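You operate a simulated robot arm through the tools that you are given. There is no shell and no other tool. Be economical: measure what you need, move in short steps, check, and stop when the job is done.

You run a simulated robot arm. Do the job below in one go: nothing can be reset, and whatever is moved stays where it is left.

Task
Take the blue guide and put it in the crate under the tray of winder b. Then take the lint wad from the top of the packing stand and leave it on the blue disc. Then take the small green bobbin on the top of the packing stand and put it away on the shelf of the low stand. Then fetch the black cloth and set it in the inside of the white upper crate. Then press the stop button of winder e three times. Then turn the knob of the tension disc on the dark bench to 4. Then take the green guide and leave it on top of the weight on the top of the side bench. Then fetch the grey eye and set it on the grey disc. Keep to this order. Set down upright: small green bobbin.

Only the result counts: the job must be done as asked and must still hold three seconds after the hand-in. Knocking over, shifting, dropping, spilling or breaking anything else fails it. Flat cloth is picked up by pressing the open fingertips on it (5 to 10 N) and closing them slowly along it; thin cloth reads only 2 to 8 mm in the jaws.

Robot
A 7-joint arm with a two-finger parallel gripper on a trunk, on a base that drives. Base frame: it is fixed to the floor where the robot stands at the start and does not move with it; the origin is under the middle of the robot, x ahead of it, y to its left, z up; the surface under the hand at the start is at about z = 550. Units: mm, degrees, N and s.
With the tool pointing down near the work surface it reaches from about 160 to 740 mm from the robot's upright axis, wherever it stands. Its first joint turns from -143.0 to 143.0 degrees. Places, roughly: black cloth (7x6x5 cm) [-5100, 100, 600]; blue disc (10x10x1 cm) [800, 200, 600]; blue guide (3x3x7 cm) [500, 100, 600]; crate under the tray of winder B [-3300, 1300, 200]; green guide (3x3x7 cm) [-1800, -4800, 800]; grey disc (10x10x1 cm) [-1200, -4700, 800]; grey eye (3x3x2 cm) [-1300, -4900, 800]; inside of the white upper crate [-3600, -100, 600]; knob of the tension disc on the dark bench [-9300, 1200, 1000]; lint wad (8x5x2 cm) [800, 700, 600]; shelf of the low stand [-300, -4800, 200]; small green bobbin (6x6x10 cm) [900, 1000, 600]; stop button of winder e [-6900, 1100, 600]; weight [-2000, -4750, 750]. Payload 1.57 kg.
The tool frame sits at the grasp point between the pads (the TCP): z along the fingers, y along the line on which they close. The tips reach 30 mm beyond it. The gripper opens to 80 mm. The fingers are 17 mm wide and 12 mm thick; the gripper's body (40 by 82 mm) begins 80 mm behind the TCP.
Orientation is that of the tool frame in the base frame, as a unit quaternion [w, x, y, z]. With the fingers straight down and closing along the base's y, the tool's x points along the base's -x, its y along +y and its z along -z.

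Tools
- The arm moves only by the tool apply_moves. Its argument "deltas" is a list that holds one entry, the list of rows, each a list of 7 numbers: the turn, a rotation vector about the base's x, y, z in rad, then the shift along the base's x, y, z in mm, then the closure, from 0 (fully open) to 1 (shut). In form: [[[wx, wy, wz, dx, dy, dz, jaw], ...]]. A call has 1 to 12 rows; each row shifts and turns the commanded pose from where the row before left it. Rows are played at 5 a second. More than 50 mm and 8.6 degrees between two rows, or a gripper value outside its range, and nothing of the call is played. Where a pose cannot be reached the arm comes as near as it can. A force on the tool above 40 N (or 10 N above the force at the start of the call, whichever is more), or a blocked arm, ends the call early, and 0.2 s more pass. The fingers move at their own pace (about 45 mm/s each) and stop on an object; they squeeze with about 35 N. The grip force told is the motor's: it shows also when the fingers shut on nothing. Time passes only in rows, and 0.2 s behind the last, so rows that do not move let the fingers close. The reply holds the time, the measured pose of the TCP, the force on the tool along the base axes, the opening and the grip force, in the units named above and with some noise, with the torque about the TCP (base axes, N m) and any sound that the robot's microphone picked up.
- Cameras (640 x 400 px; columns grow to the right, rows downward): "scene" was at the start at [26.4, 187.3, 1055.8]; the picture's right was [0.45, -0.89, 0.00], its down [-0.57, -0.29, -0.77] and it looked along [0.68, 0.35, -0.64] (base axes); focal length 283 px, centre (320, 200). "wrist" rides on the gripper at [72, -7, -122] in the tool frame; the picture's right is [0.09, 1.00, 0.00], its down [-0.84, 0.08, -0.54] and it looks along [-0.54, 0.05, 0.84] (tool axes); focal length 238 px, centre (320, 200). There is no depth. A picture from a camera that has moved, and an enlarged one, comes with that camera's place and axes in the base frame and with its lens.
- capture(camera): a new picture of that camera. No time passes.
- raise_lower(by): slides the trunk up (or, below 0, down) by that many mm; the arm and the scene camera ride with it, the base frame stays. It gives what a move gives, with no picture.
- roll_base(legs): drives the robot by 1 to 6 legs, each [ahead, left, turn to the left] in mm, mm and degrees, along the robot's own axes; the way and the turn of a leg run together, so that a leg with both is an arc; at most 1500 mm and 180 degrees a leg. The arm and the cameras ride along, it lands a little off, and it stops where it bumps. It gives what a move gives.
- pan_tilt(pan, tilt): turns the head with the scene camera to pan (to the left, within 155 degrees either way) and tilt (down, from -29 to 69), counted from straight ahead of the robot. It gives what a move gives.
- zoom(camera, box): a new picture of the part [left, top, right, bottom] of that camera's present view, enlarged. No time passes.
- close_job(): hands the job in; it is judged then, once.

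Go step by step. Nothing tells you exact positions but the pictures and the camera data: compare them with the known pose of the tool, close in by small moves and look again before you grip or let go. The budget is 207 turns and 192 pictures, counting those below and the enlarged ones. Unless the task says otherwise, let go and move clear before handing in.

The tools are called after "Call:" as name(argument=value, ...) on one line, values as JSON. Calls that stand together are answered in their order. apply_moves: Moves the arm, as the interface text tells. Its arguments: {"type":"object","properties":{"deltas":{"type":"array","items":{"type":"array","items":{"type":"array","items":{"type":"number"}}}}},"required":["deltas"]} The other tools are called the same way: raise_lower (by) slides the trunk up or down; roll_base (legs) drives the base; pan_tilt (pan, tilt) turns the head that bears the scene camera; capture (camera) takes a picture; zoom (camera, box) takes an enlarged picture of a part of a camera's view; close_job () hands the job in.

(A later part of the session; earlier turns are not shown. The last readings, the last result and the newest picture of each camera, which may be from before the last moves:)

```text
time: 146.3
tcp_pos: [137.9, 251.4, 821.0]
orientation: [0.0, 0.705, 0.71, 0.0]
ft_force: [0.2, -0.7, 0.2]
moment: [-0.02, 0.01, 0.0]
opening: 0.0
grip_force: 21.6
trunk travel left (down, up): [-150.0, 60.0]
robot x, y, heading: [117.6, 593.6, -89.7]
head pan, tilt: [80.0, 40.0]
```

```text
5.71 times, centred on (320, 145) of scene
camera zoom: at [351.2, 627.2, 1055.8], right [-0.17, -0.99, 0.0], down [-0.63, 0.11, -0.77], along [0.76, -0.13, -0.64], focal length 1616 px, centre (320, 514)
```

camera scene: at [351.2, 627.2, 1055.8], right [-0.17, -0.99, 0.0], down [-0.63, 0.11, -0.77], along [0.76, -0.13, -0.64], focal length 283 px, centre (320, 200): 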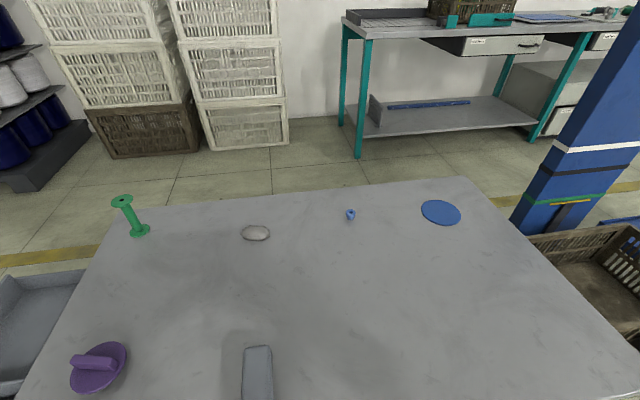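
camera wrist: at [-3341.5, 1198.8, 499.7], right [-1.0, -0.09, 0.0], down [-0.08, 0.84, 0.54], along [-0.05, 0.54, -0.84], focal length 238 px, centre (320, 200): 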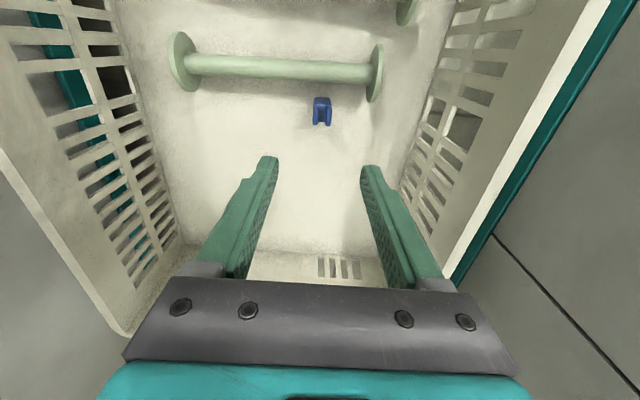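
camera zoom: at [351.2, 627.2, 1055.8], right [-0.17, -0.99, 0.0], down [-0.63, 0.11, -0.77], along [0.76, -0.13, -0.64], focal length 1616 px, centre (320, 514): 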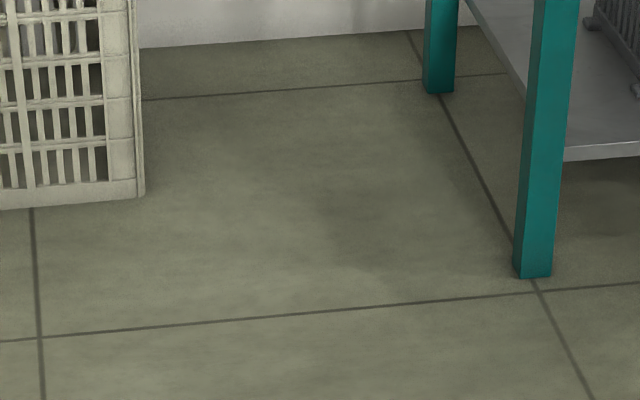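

The head mast stands on the robot's left, so I'd rather have the table on its right. I'll back off, turn around (heading +90) and come alongside again.

Call:
roll_base(legs=[[0, -210, 0], [0, 0, 179.5], [0, -215, 0]])

Call:
pan_tilt(pan=-80, tilt=45)

Call:
capture(camera="scene")

Call:
pan_tilt(pan=-45, tilt=60)

Call:
capture(camera="scene")

```text
time: 156.5
tcp_pos: [98.7, 931.6, 821.8]
orientation: [-0.001, 0.711, -0.703, 0.0]
ft_force: [0.0, 0.0, -0.8]
moment: [0.0, -0.02, 0.01]
opening: 0.0
grip_force: 21.4
trunk travel left (down, up): [-150.0, 60.0]
robot x, y, heading: [121.3, 594.5, 90.7]
head pan, tilt: [80.0, 40.0]
```

```text
time: 159.0
tcp_pos: [98.0, 931.0, 821.0]
orientation: [0.0, 0.711, -0.703, 0.001]
ft_force: [-0.4, 0.7, -1.0]
moment: [0.01, -0.02, -0.03]
opening: 0.0
grip_force: 21.1
trunk travel left (down, up): [-150.0, 60.0]
robot x, y, heading: [121.7, 591.2, 90.3]
head pan, tilt: [-80.0, 45.0]
```

```text
157 pictures are left
camera scene: at [50.9, 554.1, 1048.5], right [0.18, -0.98, 0.0], down [-0.7, -0.13, -0.71], along [0.7, 0.13, -0.71], focal length 283 px, centre (320, 200)
```

scene: 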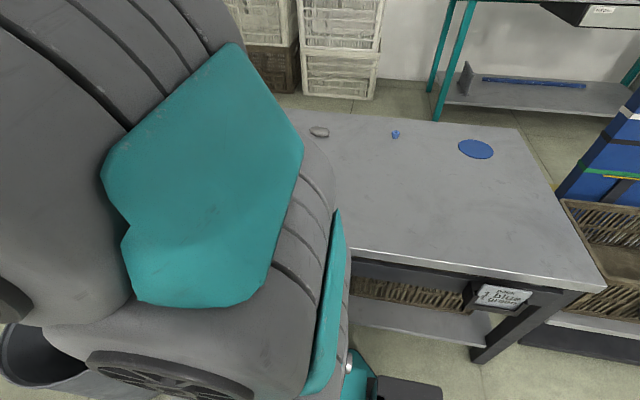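

```text
time: 160.0
tcp_pos: [98.2, 932.6, 820.8]
orientation: [0.0, 0.711, -0.703, 0.0]
ft_force: [-1.0, -0.8, 0.1]
moment: [-0.01, 0.03, -0.01]
opening: 0.0
grip_force: 21.4
trunk travel left (down, up): [-150.0, 60.0]
robot x, y, heading: [119.0, 595.7, 90.4]
head pan, tilt: [-45.0, 60.0]
```

```text
156 pictures are left
camera scene: at [17.7, 586.7, 1029.1], right [0.71, -0.7, 0.0], down [-0.61, -0.62, -0.5], along [0.35, 0.36, -0.87], focal length 283 px, centre (320, 200)
```

scene: 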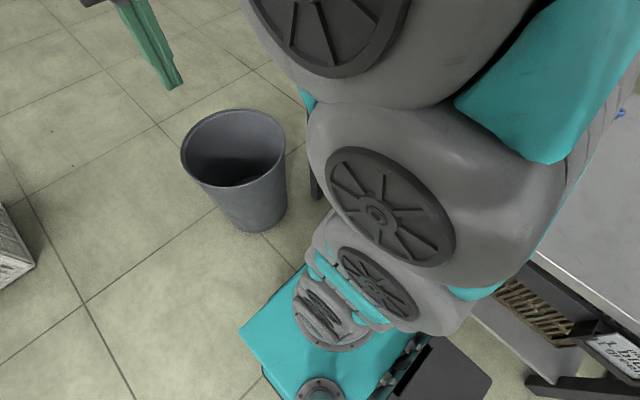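

The base front ends ~210 mm ahead of the axis, leaving ~150 mm to the bin. I'll close in a bit more and bring the arm round over the table.

Call:
roll_base(legs=[[45, -18, 0]])

Call:
apply_moves(deltas=[[[0, 0, -0.14, 40, 10, 0, 0.5], [0, 0, -0.14, 45, 0, 0, 0.3], [0, 0, -0.14, 48, -10, 0, 0.3], [0, 0, -0.14, 48, -12, 0, 0.3], [0, 0, -0.14, 48, -14, 0, 0.3], [0, 0, -0.14, 48, -14, 0, 0.3], [0, 0, -0.14, 48, -14, 0, 0.3], [0, 0, -0.14, 48, -14, 0, 0.3], [0, 0, -0.14, 46, -20, 0, 0.3], [0, 0, -0.14, 46, -20, 0, 0.3], [0, 0, -0.14, 44, -20, 0, 0.3], [0, 0, 0, 44, -20, 0, 0.3]]])

Call:
pan_tilt(pan=-80, tilt=40)

Call:
capture(camera="scene")

Call:
capture(camera="wrist")

```text
time: 160.9
tcp_pos: [116.0, 977.3, 821.6]
orientation: [0.0, 0.711, -0.703, 0.0]
ft_force: [0.3, 0.8, 0.1]
moment: [-0.01, 0.01, 0.0]
opening: 0.1
grip_force: 21.3
trunk travel left (down, up): [-150.0, 60.0]
robot x, y, heading: [135.9, 639.8, 90.5]
head pan, tilt: [-45.0, 60.0]
```

```text
refused: row 9 steps farther than a row can; nothing moved
```

```text
time: 161.9
tcp_pos: [116.3, 975.9, 820.2]
orientation: [-0.001, 0.711, -0.703, 0.0]
ft_force: [-0.2, -0.3, -0.3]
moment: [-0.02, -0.04, -0.03]
opening: 0.1
grip_force: 21.1
trunk travel left (down, up): [-150.0, 60.0]
robot x, y, heading: [138.8, 640.7, 90.5]
head pan, tilt: [-80.0, 40.0]
```

```text
155 pictures are left
camera scene: at [71.8, 599.9, 1055.7], right [0.18, -0.98, 0.0], down [-0.63, -0.12, -0.77], along [0.75, 0.14, -0.64], focal length 283 px, centre (320, 200)
```

scene: 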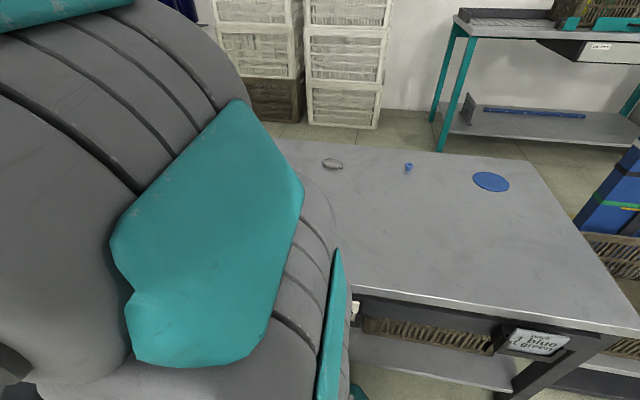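

```text
154 pictures are left
camera wrist: at [124.1, 906.1, 943.2], right [-0.99, -0.1, 0.0], down [-0.09, 0.84, 0.54], along [-0.05, 0.54, -0.84], focal length 238 px, centre (320, 200)
```

wrist: 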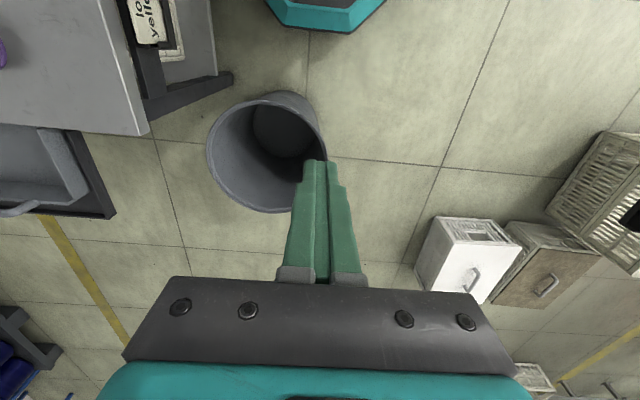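

Call:
zoom(camera="scene", box=[300, 145, 380, 195])

Call:
apply_moves(deltas=[[[0, 0, -0.14, 40, 10, 0, 0.5], [0, 0, -0.14, 45, 0, 0, 0.3], [0, 0, -0.14, 48, -10, 0, 0.3], [0, 0, -0.14, 48, -12, 0, 0.3], [0, 0, -0.14, 47, -14, 0, 0.3], [0, 0, -0.14, 47, -14, 0, 0.3], [0, 0, -0.14, 47, -14, 0, 0.3], [0, 0, -0.14, 47, -14, 0, 0.3], [0, 0, -0.14, 45, -20, 0, 0.3], [0, 0, -0.14, 45, -20, 0, 0.3], [0, 0, -0.14, 44, -20, 0, 0.3], [0, 0, 0, 44, -20, 0, 0.3]]])

Call:
capture(camera="wrist")

```text
8.00 times, centred on (340, 170) of scene
camera zoom: at [71.8, 599.9, 1055.7], right [0.18, -0.98, 0.0], down [-0.63, -0.12, -0.77], along [0.75, 0.14, -0.64], focal length 2263 px, centre (160, 440)
```

zoom: 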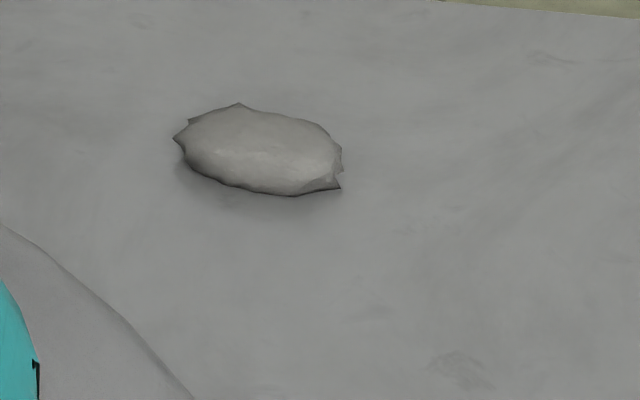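

```text
time: 164.5
tcp_pos: [645.4, 838.4, 769.5]
orientation: [0.001, -0.019, 1.0, -0.001]
ft_force: [0.8, 0.6, 0.2]
moment: [0.0, -0.01, 0.0]
opening: 56.0
grip_force: 0.1
out of reach, approached as far as the arm can: row 9, 11, 12
trunk travel left (down, up): [-150.0, 60.0]
robot x, y, heading: [137.2, 637.1, 90.6]
head pan, tilt: [-80.0, 40.0]
```

```text
152 pictures are left
camera wrist: at [574.7, 830.5, 892.0], right [-0.13, 0.99, 0.0], down [0.83, 0.11, 0.54], along [0.54, 0.07, -0.84], focal length 238 px, centre (320, 200)
```

wrist: 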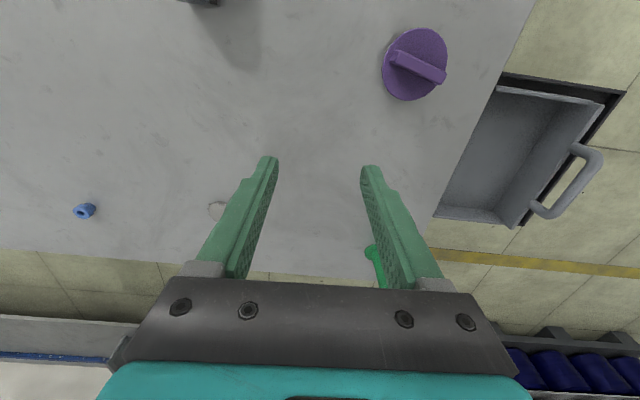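

The wad's long axis runs along y, so I need to close along x. Turning the tool back while moving over the wad at lower height (where reach is greater).

Call:
apply_moves(deltas=[[[0, 0, 0.14, 17, -12, -11, 0.15], [0, 0, 0.14, 17, -12, -11, 0.15], [0, 0, 0.14, 17, -12, -11, 0.15], [0, 0, 0.14, 17, -12, -11, 0.15], [0, 0, 0.14, 17, -12, -11, 0.15], [0, 0, 0.14, 17, -12, -11, 0.15], [0, 0, 0.14, 17, -12, -10, 0.15], [0, 0, 0.14, 17, -12, -10, 0.15], [0, 0, 0.14, 17, -12, -10, 0.15], [0, 0, 0.14, 17, -12, -10, 0.15], [0, 0, 0.13, 17, -12, -10, 0.15], [0, 0, 0, 4, -3, 0, 0.15]]])

Call:
capture(camera="wrist")

Call:
capture(camera="scene")

```text
time: 167.1
tcp_pos: [821.5, 702.8, 623.0]
orientation: [0.0, 0.708, -0.706, 0.0]
ft_force: [-0.2, -0.2, -0.1]
moment: [0.01, 0.01, 0.01]
opening: 68.0
grip_force: 0.0
out of reach, approached as far as the arm can: row 7, 9, 10
trunk travel left (down, up): [-150.0, 60.0]
robot x, y, heading: [137.1, 639.7, 90.5]
head pan, tilt: [-80.0, 40.0]
```

```text
151 pictures are left
camera wrist: at [829.0, 631.7, 744.2], right [-1.0, -0.09, 0.0], down [-0.08, 0.84, 0.54], along [-0.05, 0.54, -0.84], focal length 238 px, centre (320, 200)
```

wrist: 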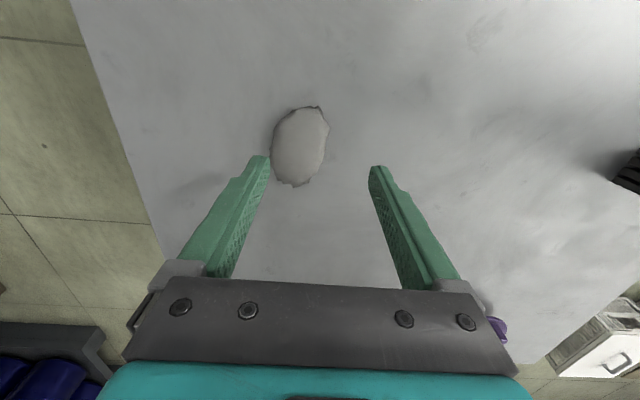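

```text
150 pictures are left
camera scene: at [72.0, 599.8, 1055.8], right [0.18, -0.98, 0.0], down [-0.63, -0.12, -0.77], along [0.75, 0.14, -0.64], focal length 283 px, centre (320, 200)
```

scene: 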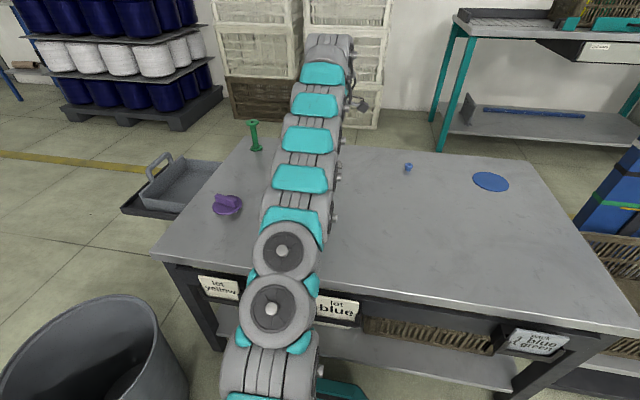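

The wad is centred at about [839, 699]. Moving down onto it.

Call:
apply_moves(deltas=[[[0, 0, 0, 6, -1, -8, 0.1], [0, 0, 0, 6, -1, -8, 0.1], [0, 0, 0, 5, -1, -8, 0.1], [0, 0, 0, 0, 0, 0, 0.1]]])

Call:
capture(camera="wrist")

```text
time: 168.1
tcp_pos: [839.7, 698.1, 598.5]
orientation: [0.0, 0.707, -0.707, 0.0]
ft_force: [-0.3, -0.7, -0.2]
moment: [-0.02, -0.02, -0.01]
opening: 71.8
grip_force: 0.1
trunk travel left (down, up): [-150.0, 60.0]
robot x, y, heading: [137.5, 634.8, 90.5]
head pan, tilt: [-80.0, 40.0]
```

```text
149 pictures are left
camera wrist: at [846.3, 627.9, 719.8], right [-1.0, -0.09, 0.0], down [-0.08, 0.84, 0.54], along [-0.05, 0.54, -0.84], focal length 238 px, centre (320, 200)
```

wrist: 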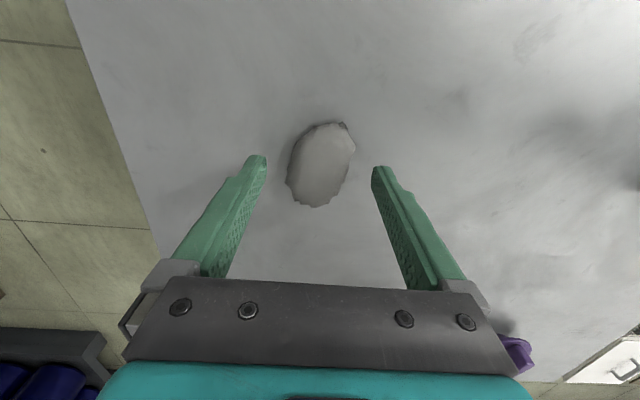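

Call:
apply_moves(deltas=[[[0, 0, 0, 0, 0, -8, 0.1], [0, 0, 0, 0, 1, -6, 0.1], [0, 0, 0, 0, 0, 0, 0.4], [0, 0, 0, 0, 0, 0, 0.6], [0, 0, 0, 0, 0, 0, 1], [0, 0, 0, 0, 0, 0, 1], [0, 0, 0, 0, 0, 0, 1]]])

Call:
apply_moves(deltas=[[[0, 0, 0, -4, 0, 15, 1], [0, 0, 0, -6, 0, 15, 1], [0, 0, 0, 0, 0, 0, 1]]])

Call:
capture(camera="wrist")

```text
time: 169.7
tcp_pos: [837.8, 699.7, 583.8]
orientation: [0.0, 0.707, -0.707, 0.0]
ft_force: [0.8, -0.2, 1.3]
moment: [0.0, 0.0, -0.06]
opening: 44.5
grip_force: 35.2
trunk travel left (down, up): [-150.0, 60.0]
robot x, y, heading: [138.4, 640.8, 90.8]
head pan, tilt: [-80.0, 40.0]
```

```text
time: 170.5
tcp_pos: [828.7, 700.8, 612.9]
orientation: [0.0, 0.707, -0.707, 0.001]
ft_force: [0.0, 0.0, -0.1]
moment: [-0.02, 0.0, 0.01]
opening: 44.4
grip_force: 34.9
trunk travel left (down, up): [-150.0, 60.0]
robot x, y, heading: [136.3, 635.4, 90.4]
head pan, tilt: [-80.0, 40.0]
```

```text
148 pictures are left
camera wrist: at [835.7, 630.1, 734.8], right [-1.0, -0.09, 0.0], down [-0.08, 0.84, 0.54], along [-0.05, 0.54, -0.84], focal length 238 px, centre (320, 200)
```

wrist: 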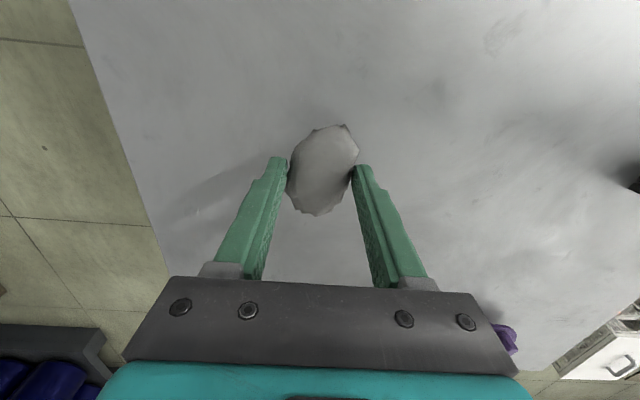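

The wad is held at 44 mm. I'll lift it, and drive back so that the disc is abeam.

Call:
apply_moves(deltas=[[[0, 0, 0, -30, 0, 20, 1], [0, 0, 0, -30, 0, 25, 1], [0, 0, 0, -30, 0, 25, 1], [0, 0, 0, 0, 0, 0, 1]]])

Call:
roll_base(legs=[[-430, 0, 0]])

Call:
capture(camera="scene")

Call:
capture(camera="wrist")

```text
time: 171.5
tcp_pos: [737.8, 697.6, 685.0]
orientation: [0.0, 0.707, -0.707, 0.0]
ft_force: [0.1, 0.7, -0.2]
moment: [0.02, 0.0, 0.04]
opening: 44.0
grip_force: 35.3
trunk travel left (down, up): [-150.0, 60.0]
robot x, y, heading: [138.4, 638.8, 90.6]
head pan, tilt: [-80.0, 40.0]
```

```text
time: 174.1
tcp_pos: [745.0, 283.9, 685.1]
orientation: [0.0, 0.711, -0.704, 0.0]
ft_force: [-0.1, -0.3, 0.5]
moment: [0.01, -0.01, 0.01]
opening: 43.9
grip_force: 34.7
trunk travel left (down, up): [-150.0, 60.0]
robot x, y, heading: [144.6, 215.6, 90.9]
head pan, tilt: [-80.0, 40.0]
```

```text
147 pictures are left
camera scene: at [78.3, 179.5, 1055.8], right [0.19, -0.98, 0.0], down [-0.63, -0.12, -0.77], along [0.75, 0.15, -0.64], focal length 283 px, centre (320, 200)
```

scene: 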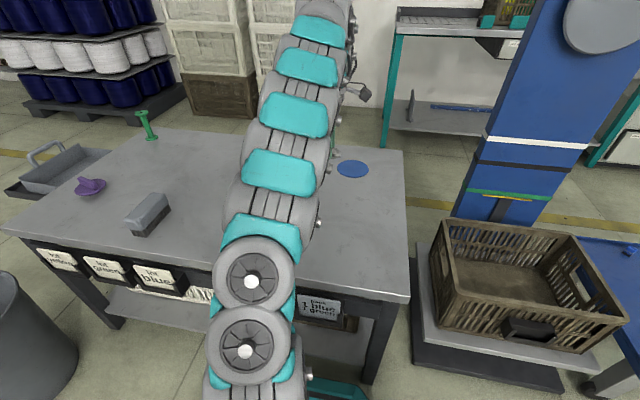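

```text
146 pictures are left
camera wrist: at [752.6, 213.9, 806.5], right [-0.99, -0.1, 0.0], down [-0.09, 0.84, 0.54], along [-0.06, 0.54, -0.84], focal length 238 px, centre (320, 200)
```

wrist: 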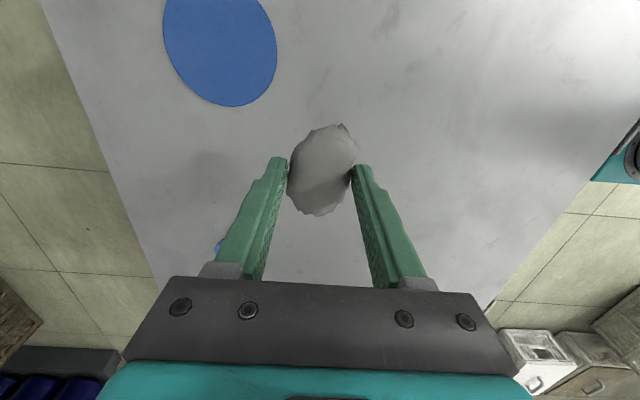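

The disc is centred at about [839, 221]. Moving the wad over it.

Call:
apply_moves(deltas=[[[0, 0, 0, 20, -20, -12, 1], [0, 0, 0, 20, -20, -12, 1], [0, 0, 0, 20, -20, -12, 1], [0, 0, 0, 18, -3, -12, 1], [0, 0, 0, 16, 0, -12, 1], [0, 0, 0, 0, 0, 0, 1]]])

Call:
capture(camera="wrist")

Call:
zoom(camera="scene", box=[290, 90, 430, 220])

```text
time: 175.5
tcp_pos: [815.4, 223.5, 629.1]
orientation: [0.0, 0.711, -0.703, 0.001]
ft_force: [0.2, 0.0, 0.7]
moment: [-0.04, -0.03, 0.01]
opening: 43.8
grip_force: 35.1
out of reach, approached as far as the arm can: row 4, 5
trunk travel left (down, up): [-150.0, 60.0]
robot x, y, heading: [140.9, 214.4, 91.1]
head pan, tilt: [-80.0, 40.0]
```

```text
145 pictures are left
camera wrist: at [824.9, 151.6, 750.8], right [-0.99, -0.1, 0.0], down [-0.09, 0.84, 0.54], along [-0.05, 0.54, -0.84], focal length 238 px, centre (320, 200)
```

wrist: 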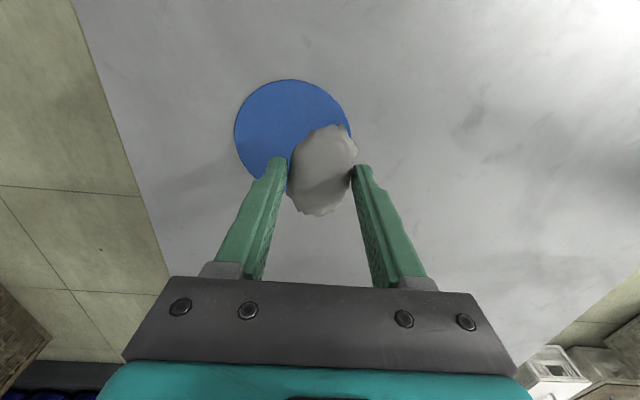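

```text
3.08 times, centred on (360, 155) of scene
camera zoom: at [78.3, 179.5, 1055.8], right [0.19, -0.98, 0.0], down [-0.63, -0.12, -0.77], along [0.75, 0.15, -0.64], focal length 870 px, centre (197, 338)
```

zoom: 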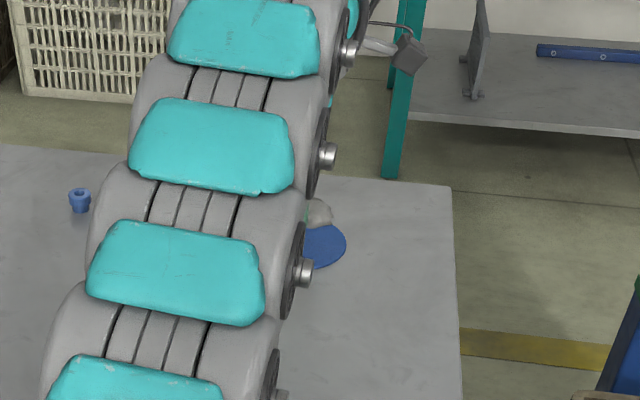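

Call:
apply_moves(deltas=[[[0, 0, 0, 6, -3, -10, 1], [0, 0, 0, 4, -3, -10, 1], [0, 0, 0, 0, 0, -5, 1], [0, 0, 0, 0, 0, 0, 1]]])

Call:
capture(camera="wrist")

```text
time: 176.5
tcp_pos: [825.4, 217.5, 602.8]
orientation: [0.0, 0.711, -0.703, 0.0]
ft_force: [-0.5, 0.1, -0.1]
moment: [0.02, 0.01, 0.03]
opening: 43.7
grip_force: 34.4
trunk travel left (down, up): [-150.0, 60.0]
robot x, y, heading: [142.0, 213.9, 91.3]
head pan, tilt: [-80.0, 40.0]
```

```text
143 pictures are left
camera wrist: at [835.0, 146.3, 726.0], right [-0.99, -0.1, 0.0], down [-0.09, 0.84, 0.54], along [-0.05, 0.54, -0.84], focal length 238 px, centre (320, 200)
```

wrist: 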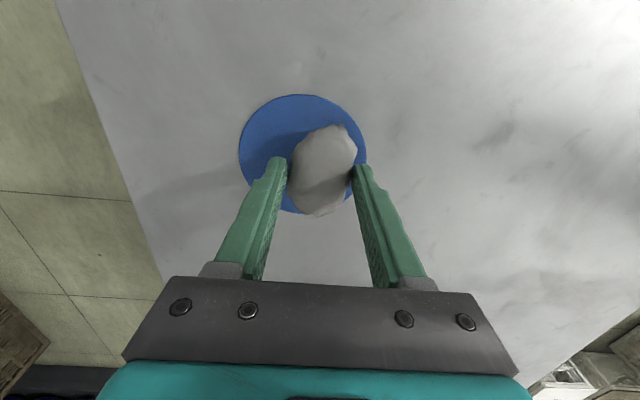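

Call:
apply_moves(deltas=[[[0, 0, 0, 7, 0, -4, 1], [0, 0, 0, 7, 0, -4, 1], [0, 0, 0, 0, 0, -3, 1], [0, 0, 0, 0, 0, -3, 1], [0, 0, 0, 0, 0, 0, 1]]])

Call:
capture(camera="wrist")

```text
time: 177.7
tcp_pos: [839.8, 215.8, 589.9]
orientation: [0.0, 0.712, -0.703, 0.001]
ft_force: [-0.3, -0.1, -0.1]
moment: [-0.01, 0.01, -0.03]
opening: 43.8
grip_force: 35.1
trunk travel left (down, up): [-150.0, 60.0]
robot x, y, heading: [144.3, 216.4, 90.9]
head pan, tilt: [-80.0, 40.0]
```

```text
142 pictures are left
camera wrist: at [848.7, 146.0, 712.0], right [-0.99, -0.1, 0.0], down [-0.09, 0.84, 0.54], along [-0.06, 0.54, -0.84], focal length 238 px, centre (320, 200)
```

wrist: 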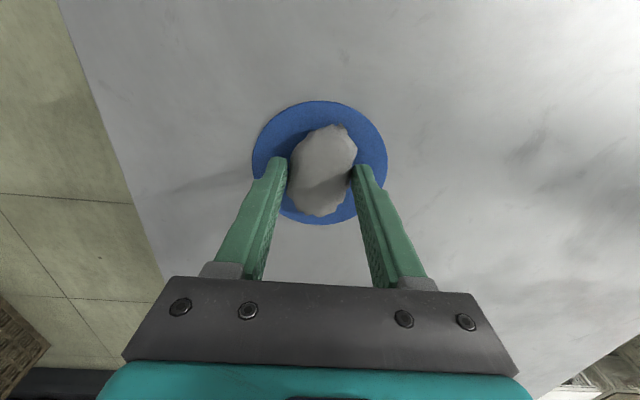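

Nicely centred. Lowering the last millimetres, opening and rising.

Call:
apply_moves(deltas=[[[0, 0, 0, 0, 0, -2, 1], [0, 0, 0, 0, 0, -2, 1], [0, 0, 0, 0, 0, 0, 1], [0, 0, 0, 0, 0, 0, 0.35], [0, 0, 0, 0, 0, 0, 0.2], [0, 0, 0, 0, 0, 0, 0.1], [0, 0, 0, 0, 0, 15, 0.1], [0, 0, 0, -4, 0, 25, 0.1], [0, 0, 0, -20, 0, 35, 0.1], [0, 0, 0, -30, 0, 35, 0.1], [0, 0, 0, -30, 0, 0, 0.1]]])

Call:
capture(camera="wrist")

```text
time: 180.1
tcp_pos: [743.8, 218.6, 680.8]
orientation: [0.0, 0.711, -0.703, -0.001]
ft_force: [0.2, -1.0, 1.0]
moment: [-0.02, -0.02, 0.04]
opening: 72.0
grip_force: 0.1
out of reach, approached as far as the arm can: row 8
trunk travel left (down, up): [-150.0, 60.0]
robot x, y, heading: [143.7, 214.9, 91.4]
head pan, tilt: [-80.0, 40.0]
```

```text
141 pictures are left
camera wrist: at [752.2, 148.1, 802.1], right [-0.99, -0.1, 0.0], down [-0.09, 0.84, 0.54], along [-0.05, 0.54, -0.84], focal length 238 px, centre (320, 200)
```

wrist: 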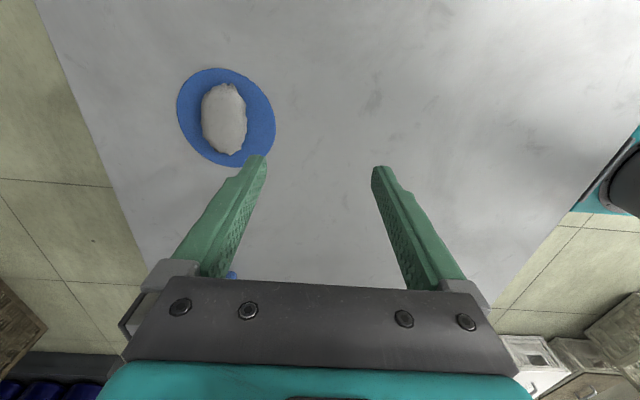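

The wad lies on the disc. Before taking the bobbin I want to see the low stand to choose the grip, so I'll tuck the arm, back away and look south.

Call:
apply_moves(deltas=[[[0, 0, 0, -44, 19, 12, 0.5], [0, 0, 0, -44, 19, 12, 1], [0, 0, 0, -44, 19, 12, 1], [0, 0, 0, -44, 19, 12, 1], [0, 0, 0, -44, 19, 12, 1], [0, 0, 0, -44, 19, 12, 1], [0, 0, 0, -40, 26, 12, 1], [0, 0, 0, -40, 27, 12, 1], [0, 0, 0, -40, 27, 12, 1], [0, 0, 0, -40, 27, 12, 1], [0, 0, 0, -40, 27, 12, 1], [0, 0, 0, -40, 27, 12, 1]]])

Call:
apply_moves(deltas=[[[0, 0, 0, -35, 30, 0, 1], [0, 0, 0, -35, 30, 0, 1], [0, 0, 0, -30, 20, 0, 1], [0, 0, 0, 0, 0, 0, 1]]])

Call:
roll_base(legs=[[0, 380, 0], [0, 0, -60]])

Call:
pan_tilt(pan=-125, tilt=10)

Call:
capture(camera="scene")

```text
time: 182.7
tcp_pos: [238.6, 491.0, 822.3]
orientation: [0.0, 0.711, -0.703, -0.001]
ft_force: [-0.8, -0.5, 0.1]
moment: [0.0, 0.02, 0.0]
opening: 0.0
grip_force: 21.5
trunk travel left (down, up): [-150.0, 60.0]
robot x, y, heading: [146.9, 218.6, 91.2]
head pan, tilt: [-80.0, 40.0]
```

```text
time: 183.7
tcp_pos: [140.2, 569.8, 822.5]
orientation: [0.001, 0.71, -0.704, 0.0]
ft_force: [-1.2, -1.2, -0.9]
moment: [-0.03, 0.0, 0.0]
opening: 0.1
grip_force: 21.0
trunk travel left (down, up): [-150.0, 60.0]
robot x, y, heading: [144.6, 218.6, 91.2]
head pan, tilt: [-80.0, 40.0]
```

```text
time: 188.7
tcp_pos: [72.7, 389.5, 821.9]
orientation: [0.0, -0.266, 0.964, 0.0]
ft_force: [-1.4, 0.1, 0.1]
moment: [0.04, 0.02, 0.02]
opening: 0.2
grip_force: 21.4
trunk travel left (down, up): [-150.0, 60.0]
robot x, y, heading: [-234.6, 208.6, 31.6]
head pan, tilt: [-80.0, 40.0]
```

```text
time: 189.8
tcp_pos: [71.5, 390.0, 822.2]
orientation: [0.0, -0.266, 0.964, 0.0]
ft_force: [0.1, 0.5, 0.8]
moment: [0.01, 0.0, 0.0]
opening: 0.0
grip_force: 21.4
trunk travel left (down, up): [-150.0, 60.0]
robot x, y, heading: [-229.7, 210.0, 30.9]
head pan, tilt: [-125.0, 10.0]
```

```text
140 pictures are left
camera scene: at [-358.1, 217.7, 1103.4], right [-1.0, 0.06, 0.0], down [0.01, 0.17, -0.98], along [-0.06, -0.98, -0.17], focal length 283 px, centre (320, 200)
```

scene: 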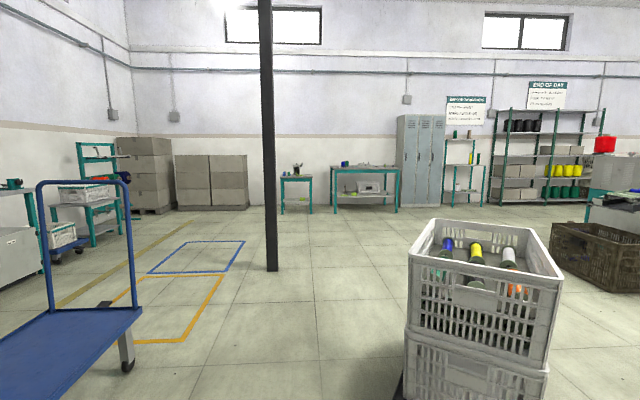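

Call:
zoom(camera="scene", box=[265, 150, 415, 225])

Call:
zoom(camera="scene", box=[270, 155, 325, 220])

```text
4.27 times, centred on (340, 188) of scene
camera zoom: at [-358.1, 217.7, 1103.4], right [-1.0, 0.06, 0.0], down [0.01, 0.17, -0.98], along [-0.06, -0.98, -0.17], focal length 1207 px, centre (235, 253)
```

zoom: 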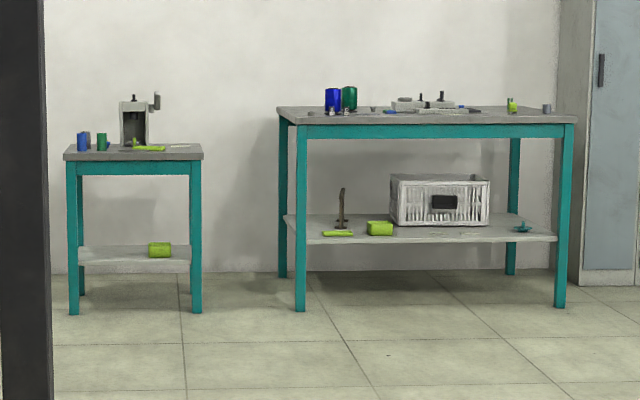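

```text
6.15 times, centred on (298, 188) of scene
camera zoom: at [-358.1, 217.7, 1103.4], right [-1.0, 0.06, 0.0], down [0.01, 0.17, -0.98], along [-0.06, -0.98, -0.17], focal length 1741 px, centre (458, 277)
```

zoom: 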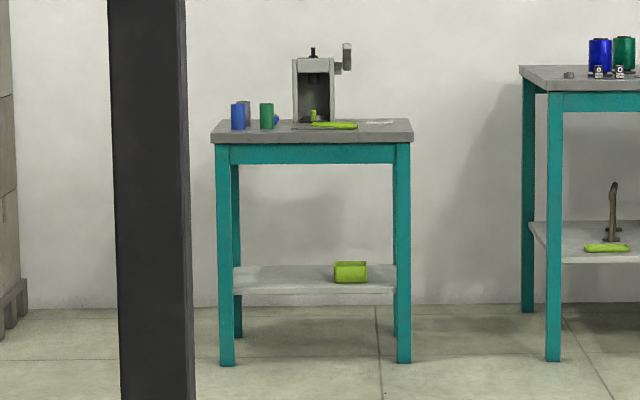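

The low stand has a shelf at roughly z≈250 under a top, so the bobbin must be gripped with a horizontal tool. I'll test, in open space, whether the wrist can be rolled so that its camera sits above the horizontal tool.

Call:
apply_moves(deltas=[[[0, 0, 0.14, 0, 0, 0, 0], [0, 0, 0.14, 0, 0, 0, 0], [0, 0, 0.14, 0, 0, 0, 0], [0, 0, 0.14, 0, 0, 0, 0], [0, 0, 0.14, 0, 0, 0, 0], [0, 0, 0.14, 0, 0, 0, 0], [0, 0, 0.14, 0, 0, 0, 0], [0, 0, 0.14, 0, 0, 0, 0], [0, 0, 0.14, 0, 0, 0, 0], [0, 0, 0.14, 0, 0, 0, 0], [0, 0, 0.14, 0, 0, 0, 0]]])

Call:
apply_moves(deltas=[[[0, 0, 0.145, 0, 0, 0, 0], [0, 0, 0.145, 0, 0, 0, 0], [0, 0, 0.145, 0, 0, 0, 0], [0, 0, 0.145, 0, 0, 0, 0], [0, 0, 0.145, 0, 0, 0, 0], [0, 0, 0.145, 0, 0, 0, 0], [0, 0, 0.145, 0, 0, 0, 0], [0, 0, 0.145, 0, 0, 0, 0], [0, 0, 0.145, 0, 0, 0, 0], [0, 0, 0.145, 0, 0, 0, 0], [0, 0, 0.145, 0, 0, 0, 0]]])

```text
time: 192.2
tcp_pos: [71.9, 390.4, 822.9]
orientation: [0.0, 0.862, -0.506, 0.0]
ft_force: [0.0, 0.8, 0.0]
moment: [-0.02, -0.01, 0.04]
opening: 80.0
grip_force: 0.1
trunk travel left (down, up): [-150.0, 60.0]
robot x, y, heading: [-231.3, 209.1, 31.2]
head pan, tilt: [-125.0, 10.0]
```

```text
time: 194.7
tcp_pos: [71.6, 390.5, 821.4]
orientation: [0.0, 0.964, 0.265, 0.0]
ft_force: [0.2, 0.0, -0.3]
moment: [0.0, 0.0, 0.02]
opening: 79.9
grip_force: 0.1
trunk travel left (down, up): [-150.0, 60.0]
robot x, y, heading: [-229.3, 205.8, 31.2]
head pan, tilt: [-125.0, 10.0]
```

The roll works: camera side now faces away from the robot. Now pitch the tool up to horizontal.

Call:
apply_moves(deltas=[[[0.0731, -0.1228, 0, 11, 6.5, 0, 0], [0.0731, -0.1228, 0, 11, 6.5, 0, 0], [0.0731, -0.1228, 0, 11, 6.5, 0, 0], [0.0731, -0.1228, 0, 11, 6.5, 0, 0], [0.0731, -0.1228, 0, 11, 6.5, 0, 0], [0.0731, -0.1228, 0, 11, 6.5, 0, 0], [0.0731, -0.1228, 0, 11, 6.5, 0, 0], [0.0731, -0.1228, 0, 11, 6.5, 0, 0], [0.0731, -0.1228, 0, 11, 6.5, 0, 0], [0.0731, -0.1228, 0, 11, 6.5, 0, 0], [0.0725, -0.122, 0, 11, 6.5, 0, 0], [0, 0, 0, 0, 0, 0, 0]]])

Call:
capture(camera="wrist")

```text
time: 197.2
tcp_pos: [212.4, 482.8, 872.8]
orientation: [-0.188, 0.685, 0.185, 0.679]
ft_force: [0.4, -0.1, 0.6]
moment: [0.04, -0.03, 0.01]
opening: 80.2
grip_force: 0.0
out of reach, approached as far as the arm can: row 10, 11
trunk travel left (down, up): [-150.0, 60.0]
robot x, y, heading: [-232.4, 210.9, 31.3]
head pan, tilt: [-125.0, 10.0]
```

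```text
137 pictures are left
camera wrist: at [106.4, 427.8, 945.0], right [0.51, -0.86, 0.09], down [-0.43, -0.34, -0.83], along [0.74, 0.39, -0.55], focal length 238 px, centre (320, 200)
```

wrist: 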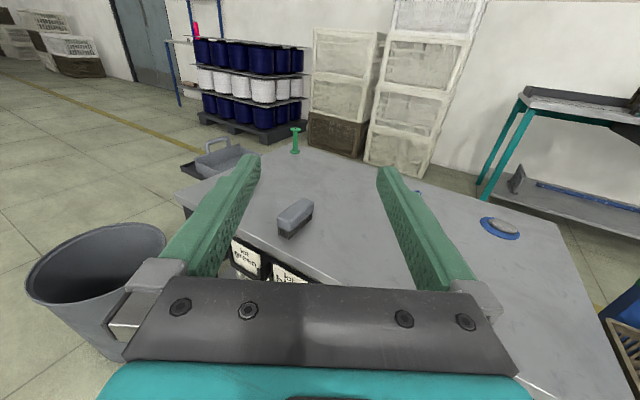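

That works. Now drive north along x≈-222, between the bin and the lidded crates.

Call:
roll_base(legs=[[0, 0, 58.8], [650, -10, 0]])

Call:
pan_tilt(pan=0, tilt=45)

Call:
capture(camera="scene")

Call:
capture(camera="wrist")

```text
time: 203.5
tcp_pos: [-225.3, 1396.6, 872.6]
orientation: [-0.497, 0.506, 0.498, 0.499]
ft_force: [0.3, -0.1, -0.4]
moment: [-0.05, 0.01, -0.01]
opening: 79.9
grip_force: 0.1
trunk travel left (down, up): [-150.0, 60.0]
robot x, y, heading: [-227.0, 874.1, 89.9]
head pan, tilt: [-125.0, 10.0]
```

```text
time: 205.6
tcp_pos: [-225.9, 1396.9, 871.5]
orientation: [-0.497, 0.506, 0.498, 0.499]
ft_force: [0.4, 0.8, 0.2]
moment: [0.01, -0.03, 0.0]
opening: 80.1
grip_force: 0.0
trunk travel left (down, up): [-150.0, 60.0]
robot x, y, heading: [-224.4, 874.2, 90.2]
head pan, tilt: [0.0, 45.0]
```

```text
136 pictures are left
camera scene: at [-372.7, 904.3, 1048.5], right [1.0, 0.0, 0.0], down [0.0, -0.71, -0.71], along [0.0, 0.71, -0.71], focal length 283 px, centre (320, 200)
```

scene: 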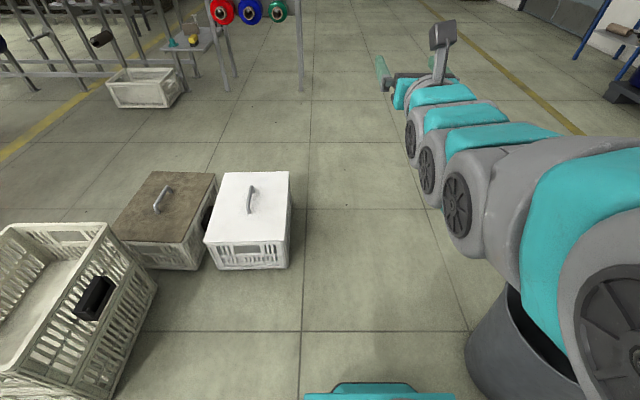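

```text
135 pictures are left
camera wrist: at [-232.5, 1276.6, 945.0], right [1.0, -0.01, 0.09], down [0.07, -0.55, -0.83], along [0.06, 0.84, -0.55], focal length 238 px, centre (320, 200)
```

wrist: 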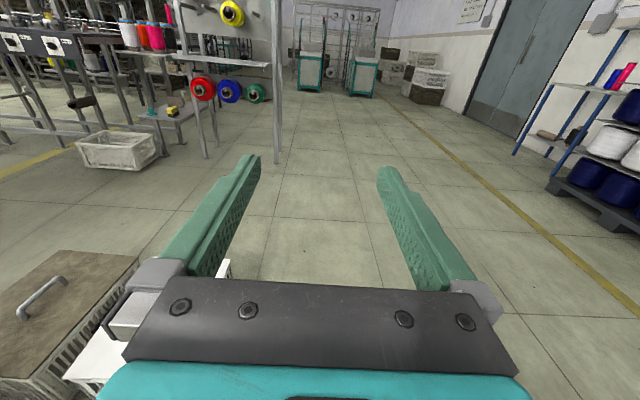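

Clearances are as computed. Continue north past the bin, east, then turn to face the bobbin.

Call:
roll_base(legs=[[925, 0, 0], [0, -320, 0], [0, 0, -151], [170, 306, 0]])

Call:
pan_tilt(pan=0, tilt=35)

Call:
capture(camera="scene")

Call:
capture(camera="wrist")

```text
time: 220.2
tcp_pos: [704.9, 1324.7, 873.4]
orientation: [0.359, 0.609, -0.365, 0.606]
ft_force: [0.4, -0.4, 0.1]
moment: [-0.01, 0.01, 0.02]
opening: 80.0
grip_force: 0.1
trunk travel left (down, up): [-150.0, 60.0]
robot x, y, heading: [448.5, 1778.1, -60.8]
head pan, tilt: [0.0, 45.0]
```

```text
time: 220.9
tcp_pos: [706.6, 1325.7, 871.9]
orientation: [0.358, 0.609, -0.364, 0.606]
ft_force: [0.1, 0.0, 0.2]
moment: [0.02, 0.01, 0.02]
opening: 80.0
grip_force: 0.0
trunk travel left (down, up): [-150.0, 60.0]
robot x, y, heading: [451.1, 1780.2, -60.8]
head pan, tilt: [0.0, 35.0]
```

```text
134 pictures are left
camera scene: at [598.7, 1818.9, 1063.3], right [-0.87, -0.49, 0.0], down [-0.28, 0.5, -0.82], along [0.4, -0.72, -0.57], focal length 283 px, centre (320, 200)
```

scene: 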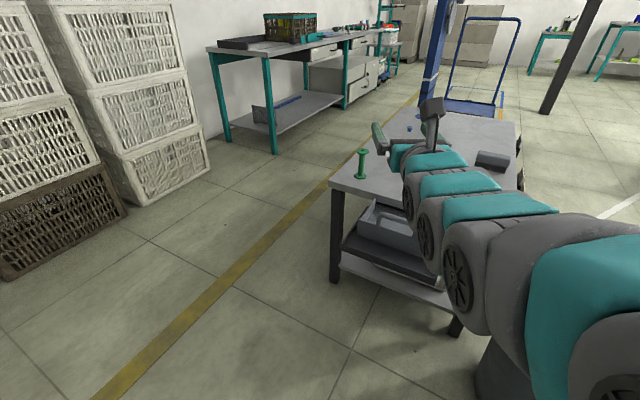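

```text
133 pictures are left
camera wrist: at [653.6, 1436.4, 945.0], right [-0.87, -0.48, 0.09], down [-0.33, 0.45, -0.83], along [0.36, -0.76, -0.55], focal length 238 px, centre (320, 200)
```

wrist: 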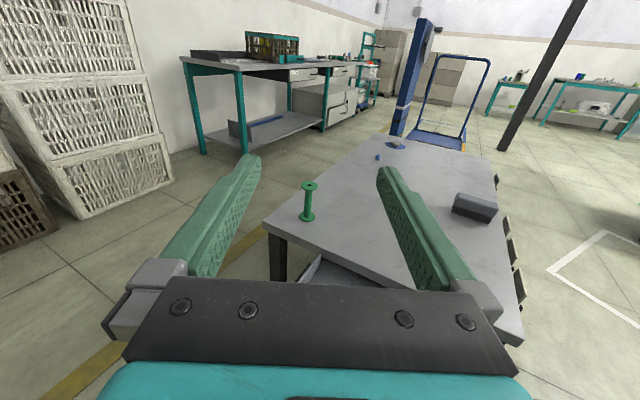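

I need to check the trolley on my left before moving closer.

Call:
pan_tilt(pan=70, tilt=45)

Call:
capture(camera="scene")

```text
time: 222.3
tcp_pos: [705.8, 1325.9, 871.5]
orientation: [0.359, 0.609, -0.366, 0.606]
ft_force: [-0.1, 0.3, -0.9]
moment: [0.0, -0.03, 0.0]
opening: 79.9
grip_force: 0.0
trunk travel left (down, up): [-150.0, 60.0]
robot x, y, heading: [450.4, 1780.3, -60.7]
head pan, tilt: [70.0, 45.0]
```

```text
132 pictures are left
camera scene: at [636.1, 1908.7, 1048.5], right [0.16, -0.99, 0.0], down [-0.7, -0.11, -0.71], along [0.7, 0.11, -0.71], focal length 283 px, centre (320, 200)
```

scene: 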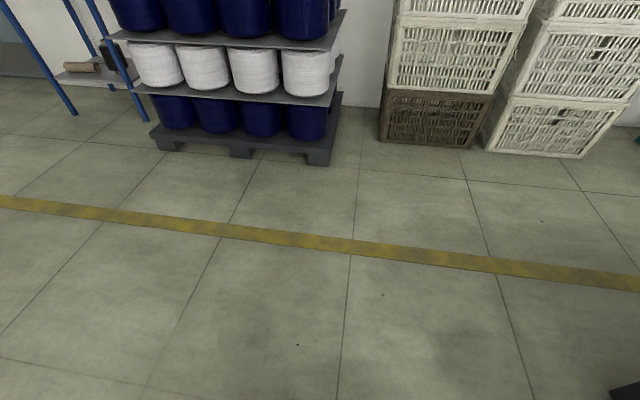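

No trolley there; the floor is clear. Driving closer to [565, 1600].

Call:
roll_base(legs=[[213, 13, 0]])

Call:
pan_tilt(pan=0, tilt=35)

Call:
capture(camera="wrist")

Call:
zoom(camera="scene", box=[300, 120, 460, 220])

```text
time: 223.9
tcp_pos: [818.0, 1151.2, 872.5]
orientation: [0.358, 0.609, -0.364, 0.607]
ft_force: [-0.5, -0.1, 0.4]
moment: [-0.05, 0.01, -0.01]
opening: 80.0
grip_force: 0.1
trunk travel left (down, up): [-150.0, 60.0]
robot x, y, heading: [561.5, 1602.9, -60.7]
head pan, tilt: [70.0, 45.0]
```

```text
time: 225.3
tcp_pos: [818.8, 1151.6, 871.7]
orientation: [0.357, 0.61, -0.365, 0.606]
ft_force: [0.3, 0.4, -0.3]
moment: [-0.01, -0.03, 0.0]
opening: 80.1
grip_force: 0.0
trunk travel left (down, up): [-150.0, 60.0]
robot x, y, heading: [563.3, 1602.5, -60.9]
head pan, tilt: [0.0, 35.0]
```

```text
131 pictures are left
camera wrist: at [766.4, 1261.6, 945.0], right [-0.87, -0.48, 0.09], down [-0.33, 0.45, -0.83], along [0.36, -0.76, -0.55], focal length 238 px, centre (320, 200)
```

wrist: 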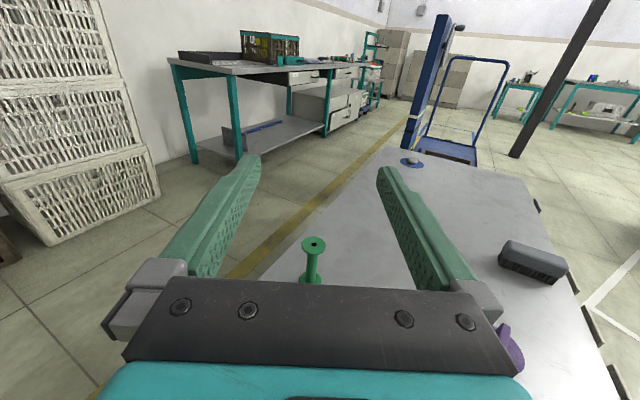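

```text
4.00 times, centred on (380, 170) of scene
camera zoom: at [711.2, 1644.0, 1063.3], right [-0.87, -0.49, 0.0], down [-0.28, 0.5, -0.82], along [0.4, -0.71, -0.57], focal length 1132 px, centre (80, 320)
```

zoom: 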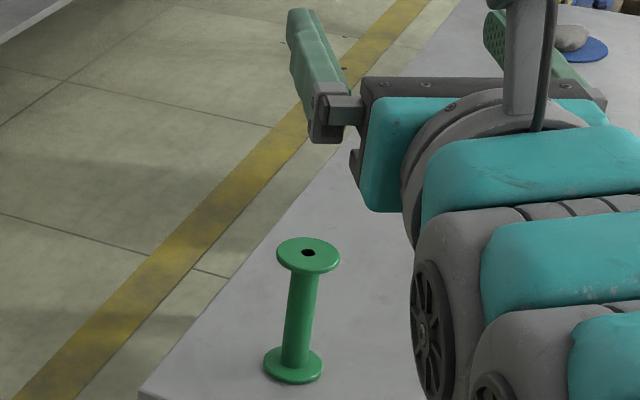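

The bobbin stands at about [901.5, 983]. Descend outside the table edge, then approach along the tool axis.

Call:
apply_moves(deltas=[[[0, 0, 0, 0, 0, -45, 0], [0, 0, 0, 0, 0, -45, 0], [0, 0, 0, 0, 0, -45, 0], [0, 0, 0, 0, 0, -45, 0], [0, 0, 0, 0, 0, -45, 0], [0, 0, 0, 0, 0, -40, 0], [0, 0, 0, 0, 0, 0, 0]]])

Call:
capture(camera="wrist")

Call:
capture(camera="scene")

```text
time: 226.9
tcp_pos: [868.5, 1103.5, 816.2]
orientation: [0.357, 0.61, -0.365, 0.606]
ft_force: [-0.4, 0.0, -0.7]
moment: [-0.02, 0.03, -0.05]
opening: 79.9
grip_force: 0.1
out of reach, approached as far as the arm can: row 1, 2, 3, 4, 5, 6
trunk travel left (down, up): [-150.0, 60.0]
robot x, y, heading: [560.4, 1603.8, -60.8]
head pan, tilt: [0.0, 35.0]
```

```text
129 pictures are left
camera wrist: at [816.4, 1213.7, 888.6], right [-0.88, -0.48, 0.09], down [-0.33, 0.45, -0.83], along [0.36, -0.76, -0.55], focal length 238 px, centre (320, 200)
```

wrist: 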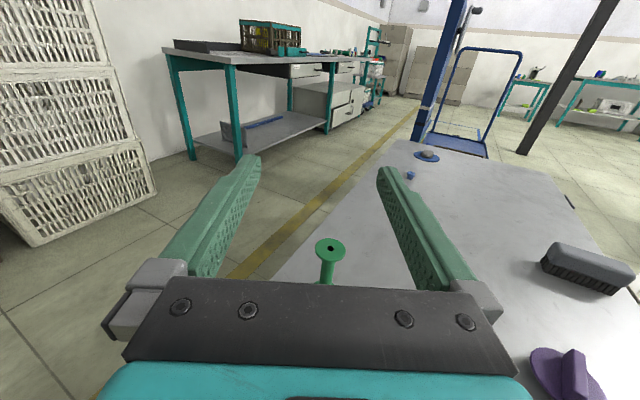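

```text
128 pictures are left
camera scene: at [711.2, 1643.9, 1063.3], right [-0.87, -0.49, 0.0], down [-0.28, 0.5, -0.82], along [0.4, -0.72, -0.57], focal length 283 px, centre (320, 200)
```

scene: 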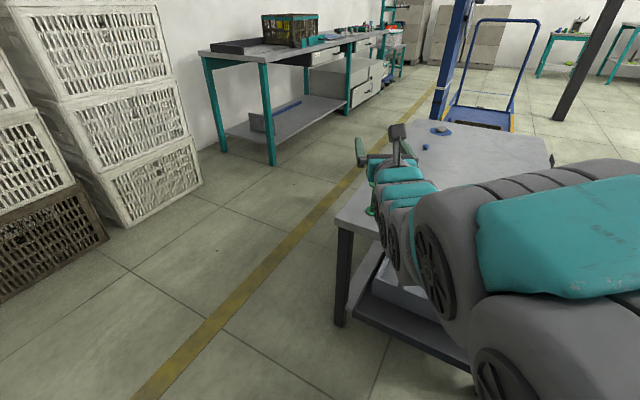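

The horizontal tool can't go that low here, so I'll use a tool pitched about 35° down, which also suits the shelf. Lowering the trunk 100 mm and pitching to the pre-grasp.

Call:
raise_lower(by=-100)

Call:
apply_moves(deltas=[[[0.1067, 0.0595, 0, 0, 20, 0, 0], [0.1067, 0.0595, 0, 0, 10, 0, 0], [0.1067, 0.0595, 0, -2, 0, -10, 0], [0.1067, 0.0595, 0, -2, 0, -10, 0], [0.1067, 0.0595, 0, -2, 0, -10, 0], [0, 0, 0, 0, 0, -20, 0], [0, 0, 0, 0, 0, 0, 0]]])

Call:
capture(camera="wrist")

```text
time: 228.3
tcp_pos: [867.9, 1102.9, 715.9]
orientation: [0.358, 0.61, -0.366, 0.605]
ft_force: [0.2, -1.6, -0.1]
moment: [0.01, -0.01, 0.02]
opening: 79.9
grip_force: 0.2
trunk travel left (down, up): [-50.0, 160.0]
robot x, y, heading: [561.7, 1606.6, -60.7]
head pan, tilt: [0.0, 35.0]
```

```text
time: 229.9
tcp_pos: [862.4, 1132.7, 666.3]
orientation: [0.235, 0.764, -0.455, 0.392]
ft_force: [0.3, 0.4, 0.3]
moment: [0.02, 0.02, 0.01]
opening: 80.1
grip_force: 0.0
trunk travel left (down, up): [-50.0, 160.0]
robot x, y, heading: [563.6, 1606.7, -61.1]
head pan, tilt: [0.0, 35.0]
```

```text
127 pictures are left
camera wrist: at [842.6, 1187.3, 795.3], right [-0.85, -0.52, 0.08], down [-0.51, 0.78, -0.37], along [0.13, -0.35, -0.93], focal length 238 px, centre (320, 200)
```

wrist: 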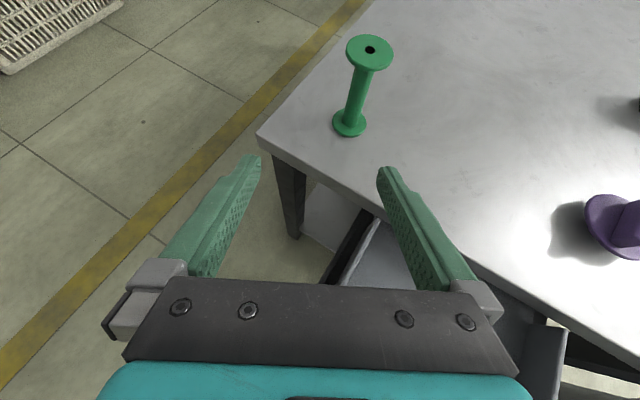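

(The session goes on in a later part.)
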